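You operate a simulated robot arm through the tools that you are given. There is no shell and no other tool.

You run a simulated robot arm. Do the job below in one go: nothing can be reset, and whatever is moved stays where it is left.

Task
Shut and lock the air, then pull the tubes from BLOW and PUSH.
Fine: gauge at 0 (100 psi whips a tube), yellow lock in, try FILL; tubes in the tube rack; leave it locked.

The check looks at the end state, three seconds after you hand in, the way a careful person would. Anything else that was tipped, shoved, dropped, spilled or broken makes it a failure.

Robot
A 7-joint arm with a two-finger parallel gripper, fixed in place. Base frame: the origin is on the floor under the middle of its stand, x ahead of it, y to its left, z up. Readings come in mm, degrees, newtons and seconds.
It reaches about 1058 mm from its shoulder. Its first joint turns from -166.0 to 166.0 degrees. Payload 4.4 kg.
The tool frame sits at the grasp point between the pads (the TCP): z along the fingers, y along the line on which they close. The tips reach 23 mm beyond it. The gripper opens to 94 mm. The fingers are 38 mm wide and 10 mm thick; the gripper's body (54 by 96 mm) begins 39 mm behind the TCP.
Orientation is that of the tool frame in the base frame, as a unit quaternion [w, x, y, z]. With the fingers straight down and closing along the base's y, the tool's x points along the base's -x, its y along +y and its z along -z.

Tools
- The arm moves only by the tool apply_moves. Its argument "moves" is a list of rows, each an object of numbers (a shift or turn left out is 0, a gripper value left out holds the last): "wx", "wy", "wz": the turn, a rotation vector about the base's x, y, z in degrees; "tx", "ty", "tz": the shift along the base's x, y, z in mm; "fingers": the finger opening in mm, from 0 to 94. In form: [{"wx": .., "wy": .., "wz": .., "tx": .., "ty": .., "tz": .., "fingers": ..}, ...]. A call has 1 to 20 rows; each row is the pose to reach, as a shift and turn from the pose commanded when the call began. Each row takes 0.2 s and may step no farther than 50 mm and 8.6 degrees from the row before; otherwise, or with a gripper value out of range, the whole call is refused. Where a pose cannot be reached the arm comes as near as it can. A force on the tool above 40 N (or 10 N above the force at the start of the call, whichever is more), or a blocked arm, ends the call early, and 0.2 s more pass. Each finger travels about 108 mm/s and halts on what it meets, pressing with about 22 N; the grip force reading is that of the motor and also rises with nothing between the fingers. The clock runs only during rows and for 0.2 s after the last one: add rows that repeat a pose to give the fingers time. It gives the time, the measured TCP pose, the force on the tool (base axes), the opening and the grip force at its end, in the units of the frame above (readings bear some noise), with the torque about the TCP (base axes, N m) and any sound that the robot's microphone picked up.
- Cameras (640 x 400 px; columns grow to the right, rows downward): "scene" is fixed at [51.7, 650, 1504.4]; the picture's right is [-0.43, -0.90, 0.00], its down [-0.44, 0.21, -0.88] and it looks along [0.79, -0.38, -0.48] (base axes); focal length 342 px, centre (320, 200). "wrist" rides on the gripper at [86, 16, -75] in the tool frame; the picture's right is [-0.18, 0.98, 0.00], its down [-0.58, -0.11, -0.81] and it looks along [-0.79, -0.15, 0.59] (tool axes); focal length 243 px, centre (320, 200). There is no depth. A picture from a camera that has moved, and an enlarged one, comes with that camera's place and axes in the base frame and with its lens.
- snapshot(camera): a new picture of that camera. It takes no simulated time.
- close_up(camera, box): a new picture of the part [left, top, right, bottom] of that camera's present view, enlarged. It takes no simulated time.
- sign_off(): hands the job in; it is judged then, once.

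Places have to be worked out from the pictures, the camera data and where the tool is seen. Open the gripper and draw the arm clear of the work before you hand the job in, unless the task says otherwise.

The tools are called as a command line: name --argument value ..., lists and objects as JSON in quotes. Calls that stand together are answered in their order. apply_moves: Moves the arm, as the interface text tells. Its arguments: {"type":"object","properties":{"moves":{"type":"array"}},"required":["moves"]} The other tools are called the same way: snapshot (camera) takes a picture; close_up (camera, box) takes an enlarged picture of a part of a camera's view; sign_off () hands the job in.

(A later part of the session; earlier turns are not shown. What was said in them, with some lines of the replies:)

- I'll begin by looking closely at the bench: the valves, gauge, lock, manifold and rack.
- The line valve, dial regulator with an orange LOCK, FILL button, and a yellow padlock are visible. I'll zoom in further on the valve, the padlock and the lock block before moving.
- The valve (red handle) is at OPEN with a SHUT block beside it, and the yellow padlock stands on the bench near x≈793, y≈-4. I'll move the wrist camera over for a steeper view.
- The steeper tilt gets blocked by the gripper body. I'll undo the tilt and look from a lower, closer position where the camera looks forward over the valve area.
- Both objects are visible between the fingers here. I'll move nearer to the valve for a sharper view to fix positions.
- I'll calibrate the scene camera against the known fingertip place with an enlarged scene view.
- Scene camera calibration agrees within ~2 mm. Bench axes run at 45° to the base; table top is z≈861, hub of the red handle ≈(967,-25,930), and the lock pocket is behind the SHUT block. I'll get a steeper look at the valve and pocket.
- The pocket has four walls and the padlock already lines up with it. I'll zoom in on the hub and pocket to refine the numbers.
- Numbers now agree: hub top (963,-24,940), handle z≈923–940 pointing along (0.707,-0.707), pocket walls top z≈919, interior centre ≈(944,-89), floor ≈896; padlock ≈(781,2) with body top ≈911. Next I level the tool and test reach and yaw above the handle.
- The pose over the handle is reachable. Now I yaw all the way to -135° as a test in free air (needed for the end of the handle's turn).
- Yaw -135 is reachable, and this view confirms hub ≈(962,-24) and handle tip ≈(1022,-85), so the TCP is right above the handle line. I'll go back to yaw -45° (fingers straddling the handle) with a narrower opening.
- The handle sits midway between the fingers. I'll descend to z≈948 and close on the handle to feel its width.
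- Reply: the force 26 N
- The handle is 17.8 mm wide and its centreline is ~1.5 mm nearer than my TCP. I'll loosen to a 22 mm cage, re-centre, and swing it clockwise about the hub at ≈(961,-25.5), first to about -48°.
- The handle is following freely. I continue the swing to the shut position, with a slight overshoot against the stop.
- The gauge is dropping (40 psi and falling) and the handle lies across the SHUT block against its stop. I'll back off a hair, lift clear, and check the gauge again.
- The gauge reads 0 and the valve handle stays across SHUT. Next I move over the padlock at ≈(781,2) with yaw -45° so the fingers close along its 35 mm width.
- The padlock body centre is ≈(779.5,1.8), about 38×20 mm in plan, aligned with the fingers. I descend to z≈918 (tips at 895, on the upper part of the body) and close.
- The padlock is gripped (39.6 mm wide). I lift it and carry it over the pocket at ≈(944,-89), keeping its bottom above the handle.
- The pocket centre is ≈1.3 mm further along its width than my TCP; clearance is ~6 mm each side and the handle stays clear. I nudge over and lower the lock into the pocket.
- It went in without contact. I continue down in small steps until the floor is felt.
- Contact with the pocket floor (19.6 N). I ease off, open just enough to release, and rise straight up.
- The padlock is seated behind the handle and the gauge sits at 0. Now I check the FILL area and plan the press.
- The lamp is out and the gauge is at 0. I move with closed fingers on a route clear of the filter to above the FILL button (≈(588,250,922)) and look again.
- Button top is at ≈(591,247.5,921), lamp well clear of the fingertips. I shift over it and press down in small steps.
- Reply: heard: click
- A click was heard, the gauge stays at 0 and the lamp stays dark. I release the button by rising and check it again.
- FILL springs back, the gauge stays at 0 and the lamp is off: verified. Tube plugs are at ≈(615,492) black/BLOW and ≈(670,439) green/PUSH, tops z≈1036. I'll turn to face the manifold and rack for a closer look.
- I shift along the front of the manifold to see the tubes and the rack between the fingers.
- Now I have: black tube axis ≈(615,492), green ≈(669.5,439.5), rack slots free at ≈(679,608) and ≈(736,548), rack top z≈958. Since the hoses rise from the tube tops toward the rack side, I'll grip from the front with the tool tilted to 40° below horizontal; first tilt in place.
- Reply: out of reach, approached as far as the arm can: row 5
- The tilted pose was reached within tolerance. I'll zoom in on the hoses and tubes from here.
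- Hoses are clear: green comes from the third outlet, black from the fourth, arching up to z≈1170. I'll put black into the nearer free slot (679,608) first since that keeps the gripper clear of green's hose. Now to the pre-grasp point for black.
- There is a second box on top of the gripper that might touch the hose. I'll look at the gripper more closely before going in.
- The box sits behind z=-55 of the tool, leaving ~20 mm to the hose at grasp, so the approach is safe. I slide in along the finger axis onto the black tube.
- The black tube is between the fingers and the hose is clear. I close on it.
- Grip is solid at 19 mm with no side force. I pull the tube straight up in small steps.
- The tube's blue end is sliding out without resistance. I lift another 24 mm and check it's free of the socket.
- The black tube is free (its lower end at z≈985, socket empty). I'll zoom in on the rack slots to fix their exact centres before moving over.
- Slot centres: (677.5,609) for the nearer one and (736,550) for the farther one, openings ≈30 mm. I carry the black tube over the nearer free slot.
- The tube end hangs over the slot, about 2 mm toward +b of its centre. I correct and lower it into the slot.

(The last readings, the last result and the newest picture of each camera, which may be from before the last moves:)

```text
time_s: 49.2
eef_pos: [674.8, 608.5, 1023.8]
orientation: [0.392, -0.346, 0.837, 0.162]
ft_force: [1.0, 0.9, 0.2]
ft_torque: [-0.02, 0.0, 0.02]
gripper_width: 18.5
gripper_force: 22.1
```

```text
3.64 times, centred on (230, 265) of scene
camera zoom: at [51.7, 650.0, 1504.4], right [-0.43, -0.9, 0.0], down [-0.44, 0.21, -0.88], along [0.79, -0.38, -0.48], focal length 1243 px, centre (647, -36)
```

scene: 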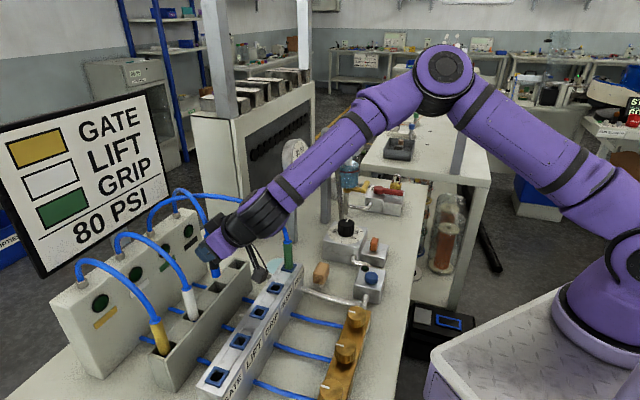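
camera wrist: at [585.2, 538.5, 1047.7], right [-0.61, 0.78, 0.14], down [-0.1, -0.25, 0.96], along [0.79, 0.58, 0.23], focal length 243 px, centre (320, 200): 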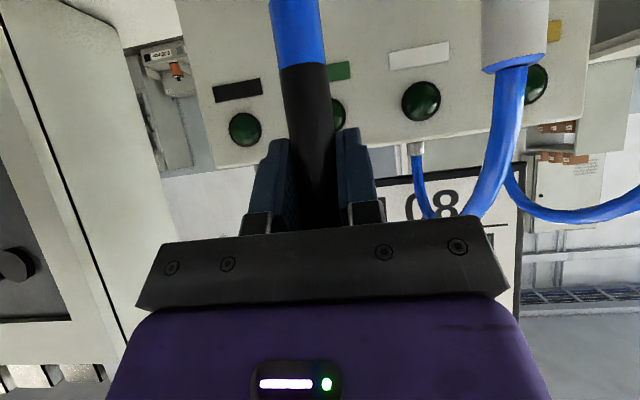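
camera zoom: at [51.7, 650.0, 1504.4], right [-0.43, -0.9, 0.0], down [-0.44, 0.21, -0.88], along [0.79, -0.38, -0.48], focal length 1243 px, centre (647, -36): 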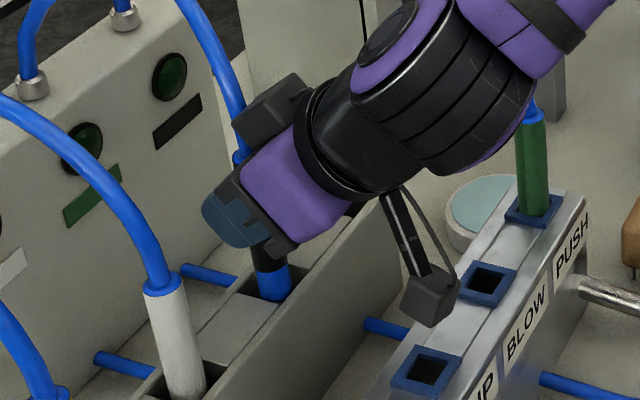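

It's entering the slot cleanly. I continue down in small steps until it bottoms out.

apply_moves --moves '[{"tz": -3}, {"tz": -6}, {"tz": -9}, {"tz": -11}, {"tz": -13}, {"tz": -15}, {"tz": -17}, {"tz": -19}]'

close_up --camera "scene" --box '[170, 210, 290, 320]'

```text
time_s: 51.0
eef_pos: [673.9, 608.9, 1006.7]
orientation: [0.39, -0.348, 0.837, 0.163]
ft_force: [0.4, -0.8, -1.0]
ft_torque: [-0.03, 0.0, -0.02]
gripper_width: 18.5
gripper_force: 22.0
```

```text
3.64 times, centred on (230, 265) of scene
camera zoom: at [51.7, 650.0, 1504.4], right [-0.43, -0.9, 0.0], down [-0.44, 0.21, -0.88], along [0.79, -0.38, -0.48], focal length 1243 px, centre (647, -36)
```

zoom: 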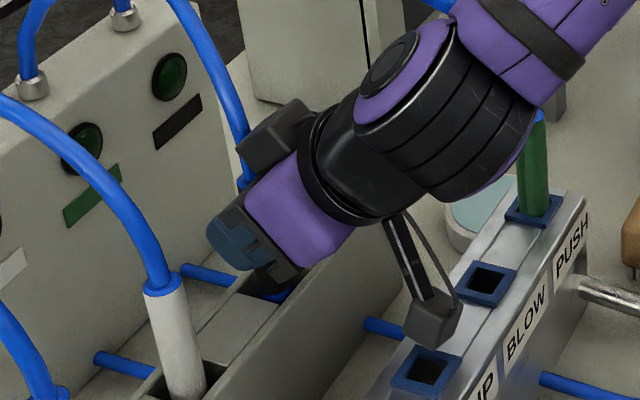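

No contact yet; by comparison with the white tube it has ~7 mm to go, but the camera box below is nearing the manifold, so I lower only 4 mm more and then release.

apply_moves --moves '[{"tz": -2}, {"tz": -4}, {"tz": -4, "fingers": 26}, {"tz": -4, "fingers": 40}, {"tz": -4}, {"tz": -4}]'

close_up --camera "scene" --box '[170, 210, 290, 320]'

snapshot --camera "wrist"

```text
time_s: 52.4
eef_pos: [674.1, 609.5, 1000.9]
orientation: [0.391, -0.347, 0.837, 0.162]
ft_force: [-0.6, 0.4, -0.5]
ft_torque: [-0.02, 0.0, 0.03]
gripper_width: 39.9
gripper_force: 0.0
```

```text
3.64 times, centred on (230, 265) of scene
camera zoom: at [51.7, 650.0, 1504.4], right [-0.43, -0.9, 0.0], down [-0.44, 0.21, -0.88], along [0.79, -0.38, -0.48], focal length 1243 px, centre (647, -36)
```

zoom: 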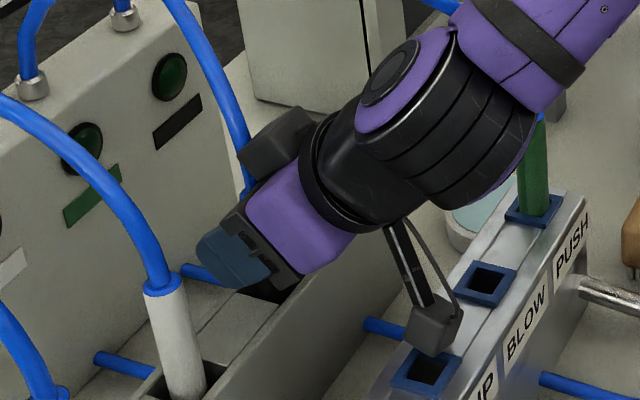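

```text
taken
camera wrist: at [585.4, 541.3, 982.5], right [-0.61, 0.78, 0.14], down [-0.1, -0.25, 0.96], along [0.79, 0.58, 0.23], focal length 243 px, centre (320, 200)
```

wrist: 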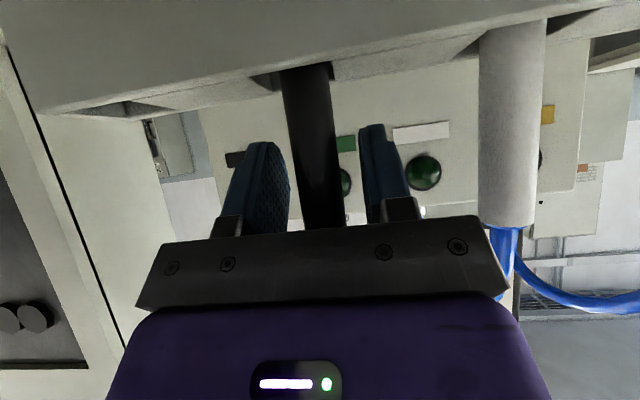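

The black tube stands free in the slot with the fingers open. I back away along the finger axis.

apply_moves --moves '[{"tx": -8, "ty": -8, "tz": 9.6}, {"tx": -19, "ty": -19, "tz": 22.5}, {"tx": -32, "ty": -32, "tz": 38}, {"tx": -48, "ty": -48, "tz": 57}, {"tx": -65, "ty": -65, "tz": 77}, {"tx": -82, "ty": -82, "tz": 97}, {"tx": -82, "ty": -82, "tz": 97}]'

close_up --camera "scene" --box '[130, 180, 300, 320]'

snapshot --camera "wrist"

```text
time_s: 54.0
eef_pos: [593.0, 528.9, 1099.4]
orientation: [0.391, -0.347, 0.837, 0.161]
ft_force: [-0.4, 0.0, -0.7]
ft_torque: [0.02, -0.02, -0.02]
gripper_width: 39.7
gripper_force: 0.0
```

```text
2.86 times, centred on (215, 250) of scene
camera zoom: at [51.7, 650.0, 1504.4], right [-0.43, -0.9, 0.0], down [-0.44, 0.21, -0.88], along [0.79, -0.38, -0.48], focal length 976 px, centre (620, 57)
```

zoom: 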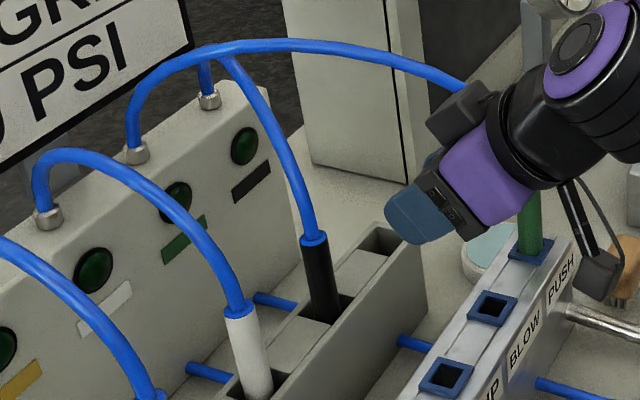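

```text
taken
camera wrist: at [503.5, 460.1, 1080.3], right [-0.61, 0.78, 0.14], down [-0.1, -0.25, 0.96], along [0.79, 0.58, 0.23], focal length 243 px, centre (320, 200)
```

wrist: 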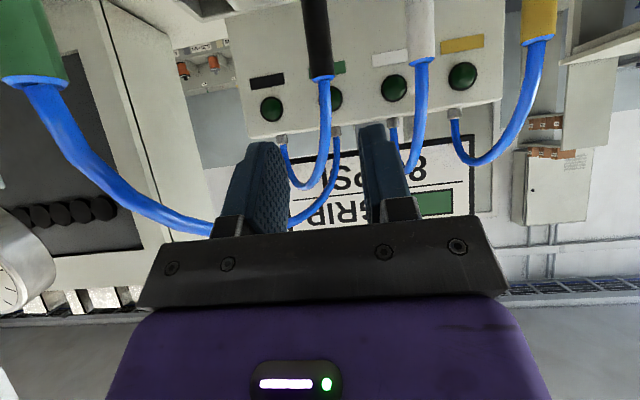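

Black is standing in the rack like the others. Now I back off from the manifold, shift along to the green tube and go to its pre-grasp point.

apply_moves --moves '[{"tx": -25, "ty": -25, "fingers": 50}, {"tx": -50, "ty": -50}, {"tx": -73.3, "ty": -73.3}, {"tx": -46, "ty": -100}, {"tx": -18, "ty": -128}, {"tx": 8.9, "ty": -155.4}, {"tx": 20, "ty": -144, "tz": -22}, {"tx": 32, "ty": -132.3, "tz": -43.6}, {"tx": 32, "ty": -132.3, "tz": -43.6}]'

snapshot --camera "wrist"

close_up --camera "scene" --box '[230, 190, 390, 300]'

```text
time_s: 56.0
eef_pos: [624.4, 397.1, 1055.9]
orientation: [0.39, -0.347, 0.837, 0.162]
ft_force: [0.7, 0.6, 0.9]
ft_torque: [-0.01, -0.01, 0.01]
gripper_width: 50.2
gripper_force: 0.0
```

```text
taken
camera wrist: at [535.2, 328.4, 1036.1], right [-0.61, 0.78, 0.14], down [-0.1, -0.25, 0.96], along [0.79, 0.58, 0.23], focal length 243 px, centre (320, 200)
```

wrist: 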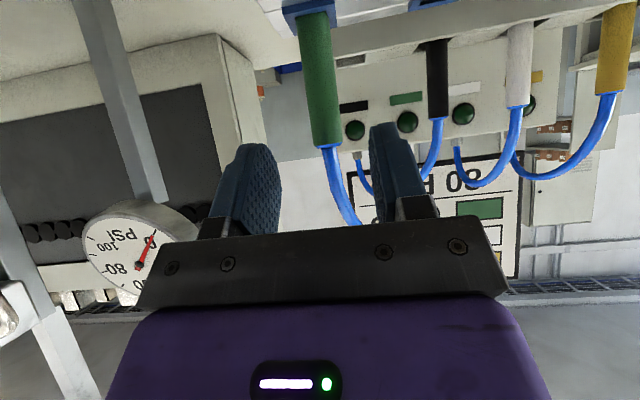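

```text
3.64 times, centred on (310, 245) of scene
camera zoom: at [51.7, 650.0, 1504.4], right [-0.43, -0.9, 0.0], down [-0.44, 0.21, -0.88], along [0.79, -0.38, -0.48], focal length 1243 px, centre (356, 36)
```

zoom: 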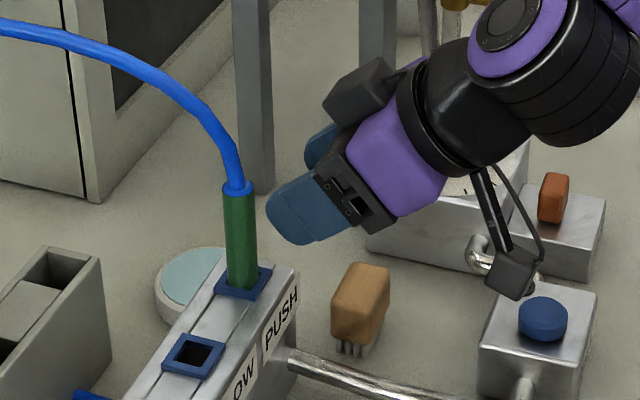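

The green tube is centred between the fingers. I slide in, a bit higher on this tube (TCP z≈1010), and close.

apply_moves --moves '[{"tx": 10.8, "ty": 10.8, "tz": -11.1}, {"tx": 21.7, "ty": 21.7, "tz": -22.2}, {"tx": 32.5, "ty": 32.5, "tz": -33.3}, {"tx": 43.4, "ty": 43.4, "tz": -44.4}, {"tx": 43.4, "ty": 43.4, "tz": -44.4, "fingers": 12}, {"tx": 43.4, "ty": 43.4, "tz": -44.4}, {"tx": 43.4, "ty": 43.4, "tz": -44.4}]'

snapshot --camera "wrist"

close_up --camera "scene" --box '[230, 190, 390, 300]'

```text
time_s: 57.6
eef_pos: [669.0, 439.8, 1009.5]
orientation: [0.39, -0.347, 0.837, 0.162]
ft_force: [1.1, -0.6, 0.3]
ft_torque: [0.0, 0.0, -0.02]
gripper_width: 18.9
gripper_force: 22.1
```

```text
taken
camera wrist: at [578.9, 371.4, 990.4], right [-0.61, 0.78, 0.14], down [-0.1, -0.25, 0.96], along [0.79, 0.58, 0.23], focal length 243 px, centre (320, 200)
```

wrist: 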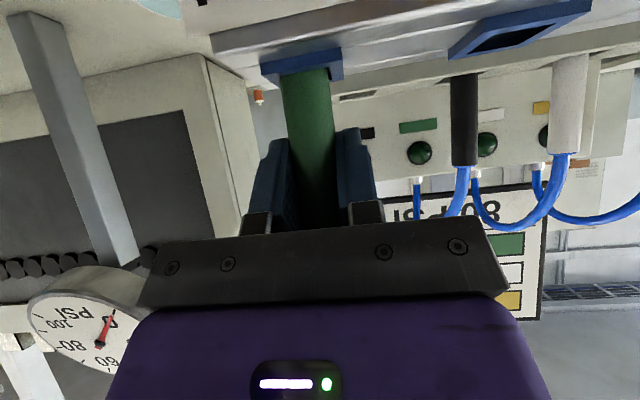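

```text
3.64 times, centred on (310, 245) of scene
camera zoom: at [51.7, 650.0, 1504.4], right [-0.43, -0.9, 0.0], down [-0.44, 0.21, -0.88], along [0.79, -0.38, -0.48], focal length 1243 px, centre (356, 36)
```

zoom: 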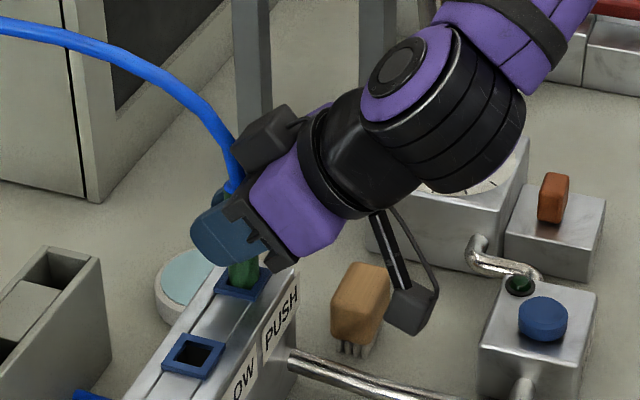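

Green is gripped at 18.9 mm. I pull it straight up 63 mm.

apply_moves --moves '[{"tz": 4}, {"tz": 10}, {"tz": 18}, {"tz": 28}, {"tz": 38}, {"tz": 50}, {"tz": 63}, {"tz": 63}]'

snapshot --camera "wrist"

close_up --camera "scene" --box '[190, 170, 350, 300]'

```text
time_s: 59.4
eef_pos: [667.6, 439.0, 1072.3]
orientation: [0.391, -0.347, 0.837, 0.162]
ft_force: [-0.2, 0.4, 0.6]
ft_torque: [-0.04, 0.04, 0.0]
gripper_width: 18.8
gripper_force: 22.0
```

```text
taken
camera wrist: at [577.5, 369.5, 1054.1], right [-0.61, 0.78, 0.14], down [-0.1, -0.25, 0.96], along [0.79, 0.58, 0.23], focal length 243 px, centre (320, 200)
```

wrist: 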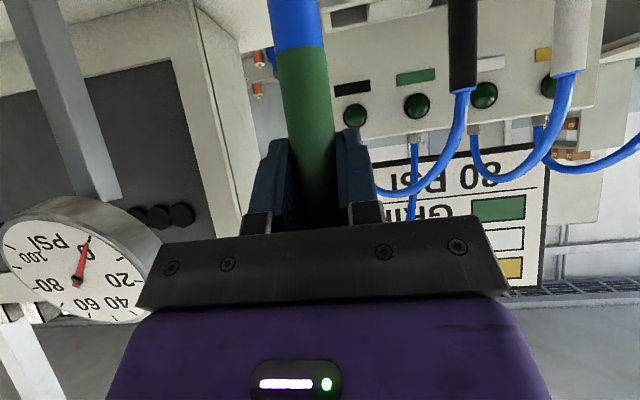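

```text
3.08 times, centred on (270, 235) of scene
camera zoom: at [51.7, 650.0, 1504.4], right [-0.43, -0.9, 0.0], down [-0.44, 0.21, -0.88], along [0.79, -0.38, -0.48], focal length 1052 px, centre (474, 92)
```

zoom: 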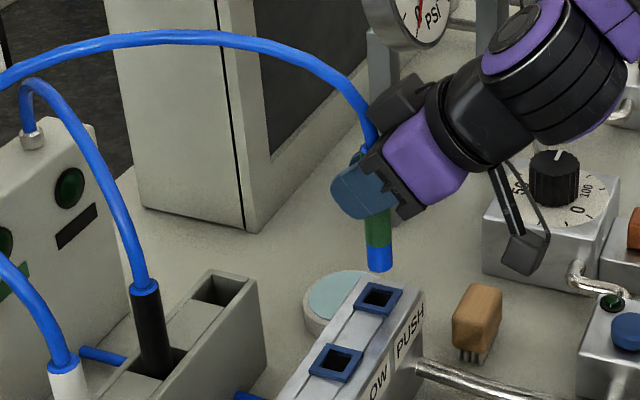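

Green is free too. I carry it over the remaining free slot.

apply_moves --moves '[{"tx": 0, "ty": 0, "tz": 3}, {"tx": 13.3, "ty": 22.2, "tz": 3}, {"tx": 26.5, "ty": 44.5, "tz": 3}, {"tx": 39.8, "ty": 66.7, "tz": 3}, {"tx": 53, "ty": 89, "tz": 3}, {"tx": 66.3, "ty": 111.2, "tz": 3}, {"tx": 66.3, "ty": 111.2, "tz": 3}]'

close_up --camera "scene" --box '[190, 190, 310, 290]'

snapshot --camera "scene"

snapshot --camera "wrist"

```text
time_s: 61.0
eef_pos: [734.9, 550.4, 1074.3]
orientation: [0.39, -0.347, 0.837, 0.162]
ft_force: [-1.0, 0.6, -0.2]
ft_torque: [0.04, 0.02, -0.01]
gripper_width: 18.7
gripper_force: 22.4
```

```text
4.00 times, centred on (250, 240) of scene
camera zoom: at [51.7, 650.0, 1504.4], right [-0.43, -0.9, 0.0], down [-0.44, 0.21, -0.88], along [0.79, -0.38, -0.48], focal length 1367 px, centre (600, 40)
```

zoom: 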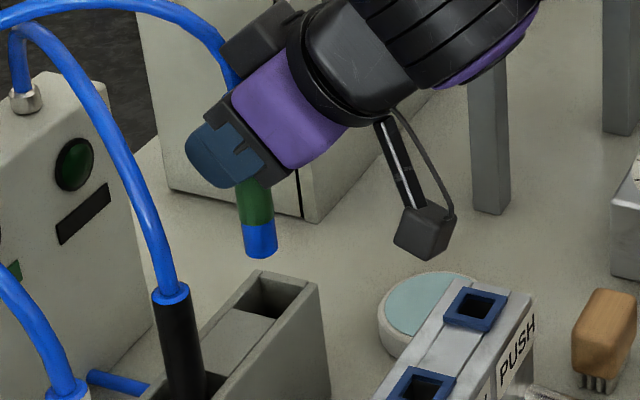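

```text
taken
```

scene: 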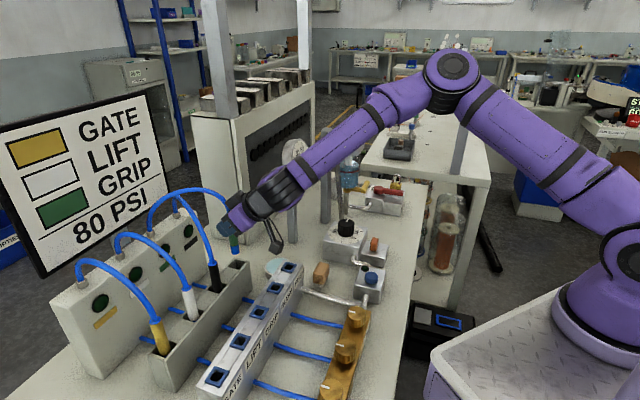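

```text
taken
camera wrist: at [644.9, 482.3, 1057.1], right [-0.61, 0.78, 0.14], down [-0.1, -0.25, 0.96], along [0.79, 0.58, 0.23], focal length 243 px, centre (320, 200)
```

wrist: 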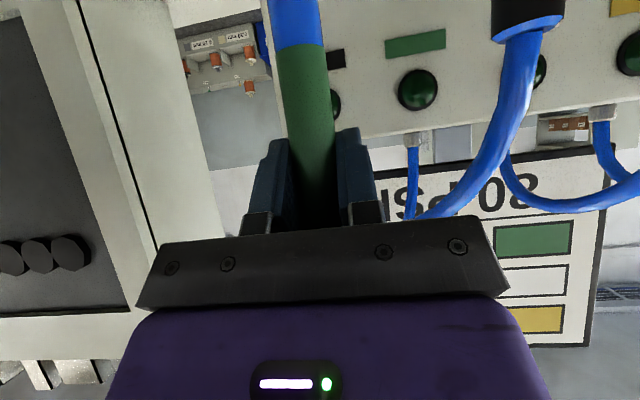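

The tube end projects onto the slot centre within ~2 mm. I lower it into the slot.

apply_moves --moves '[{"tz": -10}, {"tz": -20}, {"tz": -30}, {"tz": -38}, {"tz": -44}, {"tz": -50}]'

close_up --camera "scene" --box '[190, 200, 310, 300]'

```text
time_s: 62.4
eef_pos: [735.6, 548.2, 1025.6]
orientation: [0.391, -0.346, 0.837, 0.162]
ft_force: [-0.1, -0.6, 0.0]
ft_torque: [0.01, -0.04, 0.0]
gripper_width: 18.8
gripper_force: 21.9
```

```text
4.00 times, centred on (250, 250) of scene
camera zoom: at [51.7, 650.0, 1504.4], right [-0.43, -0.9, 0.0], down [-0.44, 0.21, -0.88], along [0.79, -0.38, -0.48], focal length 1367 px, centre (600, 0)
```

zoom: 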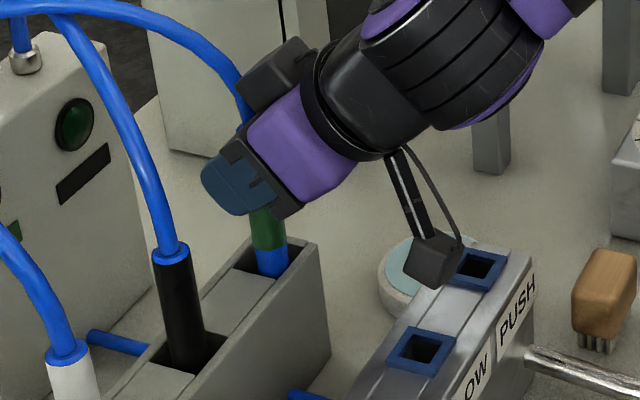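

It's in the slot. I go on down in small steps.

apply_moves --moves '[{"tz": -4}, {"tz": -8}, {"tz": -12}, {"tz": -15}, {"tz": -18}, {"tz": -20}, {"tz": -22}]'

close_up --camera "scene" --box '[190, 200, 310, 300]'

```text
time_s: 64.0
eef_pos: [735.6, 548.3, 1004.1]
orientation: [0.39, -0.347, 0.837, 0.162]
ft_force: [0.4, 0.7, 0.5]
ft_torque: [0.01, -0.02, 0.0]
gripper_width: 18.7
gripper_force: 21.6
```

```text
4.00 times, centred on (250, 250) of scene
camera zoom: at [51.7, 650.0, 1504.4], right [-0.43, -0.9, 0.0], down [-0.44, 0.21, -0.88], along [0.79, -0.38, -0.48], focal length 1367 px, centre (600, 0)
```

zoom: 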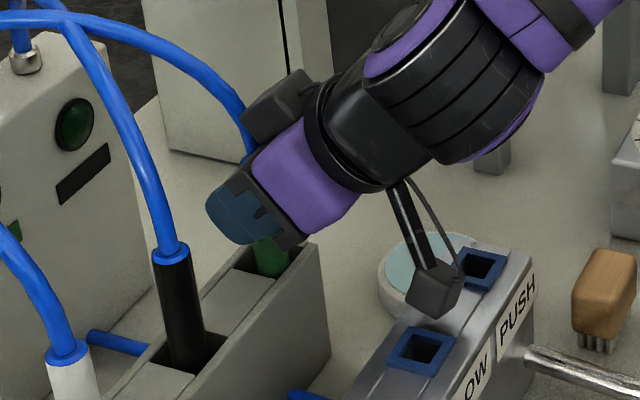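

It's practically at the floor level (same depth as black). I lower 2 mm more, then open the fingers.

apply_moves --moves '[{"tz": -1}, {"tz": -2}, {"tz": -2, "fingers": 26}, {"tz": -2, "fingers": 40}, {"tz": -2}, {"tz": -2}]'

snapshot --camera "wrist"

close_up --camera "scene" --box '[190, 200, 310, 300]'

```text
time_s: 65.4
eef_pos: [735.6, 549.8, 1001.8]
orientation: [0.39, -0.347, 0.837, 0.161]
ft_force: [-0.7, -0.8, 0.8]
ft_torque: [-0.01, 0.01, 0.04]
gripper_width: 39.9
gripper_force: 0.1
```

```text
taken
camera wrist: at [646.4, 481.3, 983.8], right [-0.61, 0.78, 0.14], down [-0.1, -0.25, 0.96], along [0.79, 0.58, 0.23], focal length 243 px, centre (320, 200)
```

wrist: 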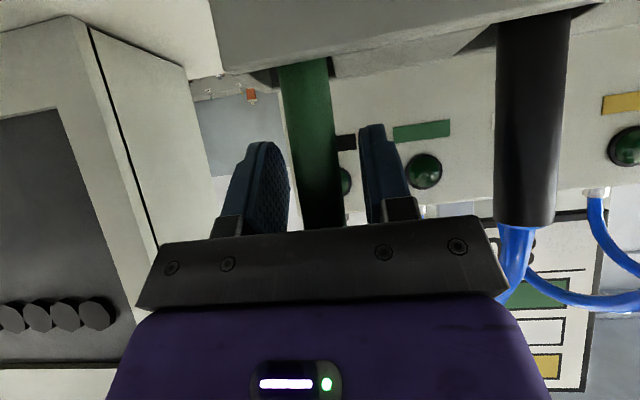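

```text
4.00 times, centred on (250, 250) of scene
camera zoom: at [51.7, 650.0, 1504.4], right [-0.43, -0.9, 0.0], down [-0.44, 0.21, -0.88], along [0.79, -0.38, -0.48], focal length 1367 px, centre (600, 0)
```

zoom: 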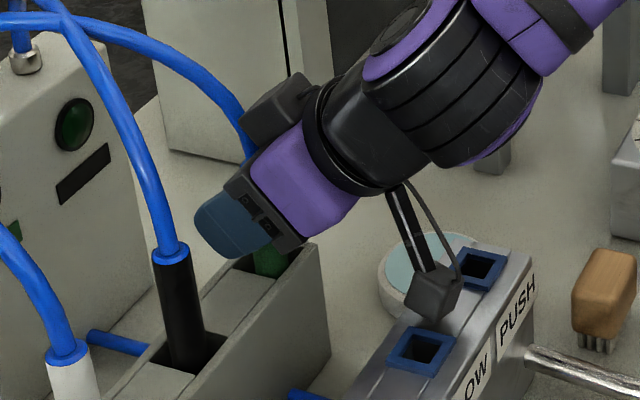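

Green stands free in its slot. I retreat along the finger axis and then draw the arm well back.

apply_moves --moves '[{"tx": -8, "ty": -8, "tz": 9.6}, {"tx": -19, "ty": -19, "tz": 22.5}, {"tx": -32, "ty": -32, "tz": 38}, {"tx": -48, "ty": -48, "tz": 57}, {"tx": -65, "ty": -65, "tz": 77}, {"tx": -85, "ty": -85, "tz": 100}, {"tx": -110, "ty": -110, "tz": 120}, {"tx": -140, "ty": -140, "tz": 135}, {"tx": -170, "ty": -170, "tz": 150}, {"tx": -200, "ty": -200, "tz": 160}, {"tx": -230, "ty": -230, "tz": 170}, {"tx": -230, "ty": -230, "tz": 170}]'

snapshot --camera "scene"

close_up --camera "scene" --box '[60, 180, 316, 400]'

close_up --camera "scene" --box '[270, 130, 430, 230]'

close_up --camera "scene" --box '[300, 220, 428, 310]'

```text
time_s: 68.0
eef_pos: [509.4, 318.6, 1170.1]
orientation: [0.39, -0.347, 0.837, 0.162]
ft_force: [0.0, -0.3, 0.0]
ft_torque: [0.01, 0.02, 0.01]
gripper_width: 39.9
gripper_force: 0.1
```

```text
taken
```

scene: 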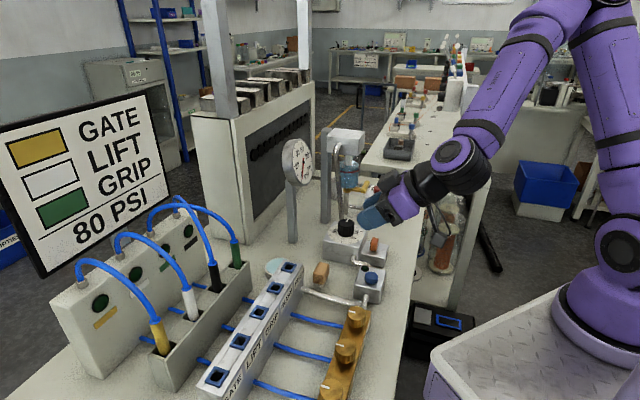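

```text
1.82 times, centred on (188, 290) of scene
camera zoom: at [51.7, 650.0, 1504.4], right [-0.43, -0.9, 0.0], down [-0.44, 0.21, -0.88], along [0.79, -0.38, -0.48], focal length 621 px, centre (560, 36)
```

zoom: 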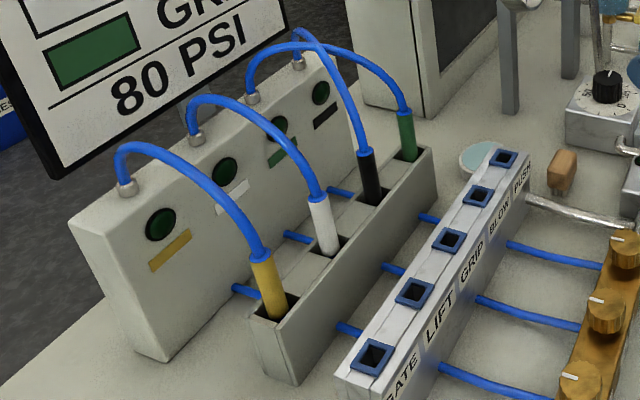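

```text
4.00 times, centred on (350, 180) of scene
camera zoom: at [51.7, 650.0, 1504.4], right [-0.43, -0.9, 0.0], down [-0.44, 0.21, -0.88], along [0.79, -0.38, -0.48], focal length 1367 px, centre (200, 280)
```

zoom: 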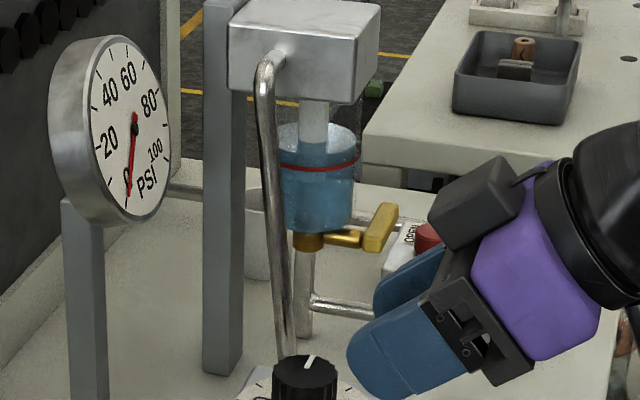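

```text
4.44 times, centred on (364, 265) of scene
camera zoom: at [51.7, 650.0, 1504.4], right [-0.43, -0.9, 0.0], down [-0.44, 0.21, -0.88], along [0.79, -0.38, -0.48], focal length 1519 px, centre (124, -89)
```

zoom: 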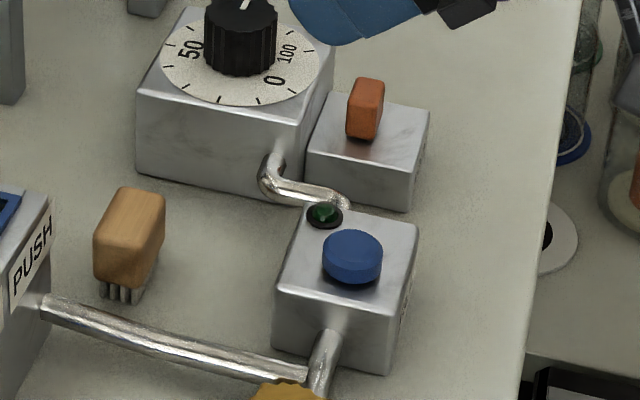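

Both tubes stand in the rack, both sockets are empty, and the gauge is at 0. I open the gripper, level it and withdraw toward the start position, then check the lock again.

apply_moves --moves '[{"wx": -5.89, "wy": 5.89, "tx": -10, "ty": -28, "tz": 15, "fingers": 94}, {"wx": -11.78, "wy": 11.78, "tx": -21, "ty": -57, "tz": 30}, {"wx": -17.68, "wy": 17.68, "tx": -31, "ty": -86, "tz": 45}, {"wx": -23.57, "wy": 23.57, "tx": -42, "ty": -115, "tz": 60}, {"wx": -29.46, "wy": 29.46, "tx": -52, "ty": -143, "tz": 75}, {"wx": -35.36, "wy": 35.36, "tx": -63, "ty": -172, "tz": 91}, {"wx": -35.36, "wy": 35.36, "tx": -63, "ty": -172, "tz": 91}]'

snapshot --camera "scene"

close_up --camera "scene" --box '[270, 130, 430, 230]'

close_up --camera "scene" --box '[350, 160, 430, 220]'

snapshot --camera "wrist"

```text
time_s: 69.6
eef_pos: [443.5, 147.0, 1263.0]
orientation: [-0.001, -0.383, 0.924, 0.0]
ft_force: [-0.4, 0.4, -0.9]
ft_torque: [0.02, -0.01, -0.02]
gripper_width: 93.7
gripper_force: 0.1
```

```text
taken
```

scene: 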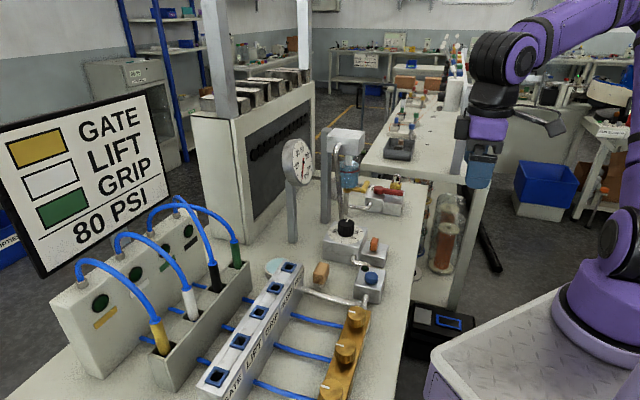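

```text
4.00 times, centred on (350, 180) of scene
camera zoom: at [51.7, 650.0, 1504.4], right [-0.43, -0.9, 0.0], down [-0.44, 0.21, -0.88], along [0.79, -0.38, -0.48], focal length 1367 px, centre (200, 280)
```

zoom: 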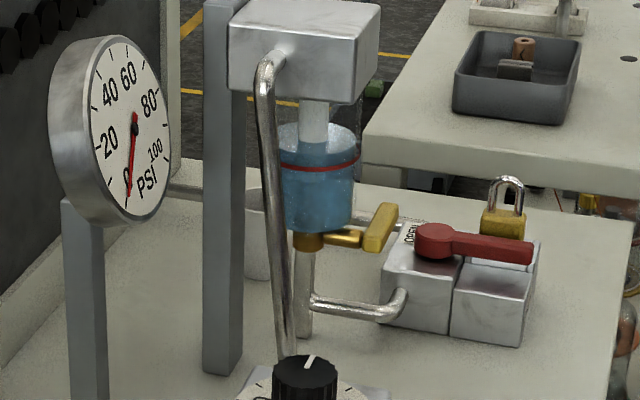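

```text
6.67 times, centred on (390, 190) of scene
camera zoom: at [51.7, 650.0, 1504.4], right [-0.43, -0.9, 0.0], down [-0.44, 0.21, -0.88], along [0.79, -0.38, -0.48], focal length 2278 px, centre (-147, 267)
```

zoom: 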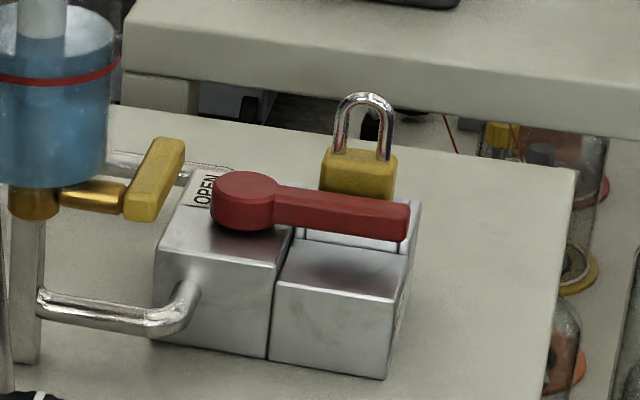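

```text
taken
camera wrist: at [371.4, 97.3, 1337.3], right [-0.57, 0.82, 0.0], down [0.49, 0.33, 0.81], along [0.66, 0.46, -0.59], focal length 243 px, centre (320, 200)
```

wrist: 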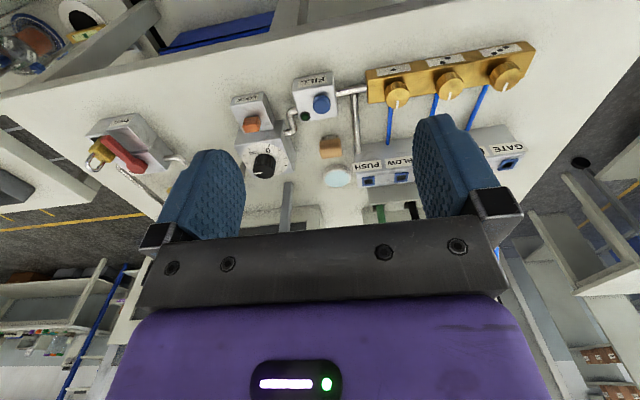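

The handle lies across SHUT with the yellow lock seated behind it. The gauge is at 0 and FILL was tried with no response. Both tubes are in the rack, nothing else has moved, and the arm is clear with the gripper open, so I'm handing in the job.

sign_off

```text
The job is handed in.
```

The air is shut and locked, and the BLOW and PUSH tubes are in the tube rack.

- **Air:** I turned the red handle from OPEN to SHUT, and the gauge fell to 0 and stayed there.
- **Lock:** the yellow padlock sits in the pocket behind the handle, so the handle can't swing back. I left it locked.
- **FILL:** I pressed it after locking. It clicked, the gauge stayed at 0 and its lamp stayed off.
- **Tubes:** with the gauge at 0, I pulled the black tube from BLOW and the green tube from PUSH. They stand in the two slots that were free. Their hoses cross, as they did before, because black took the nearer slot to keep the gripper clear of green's hose.

In the last pictures nothing else had moved. The arm is drawn back with the gripper open.
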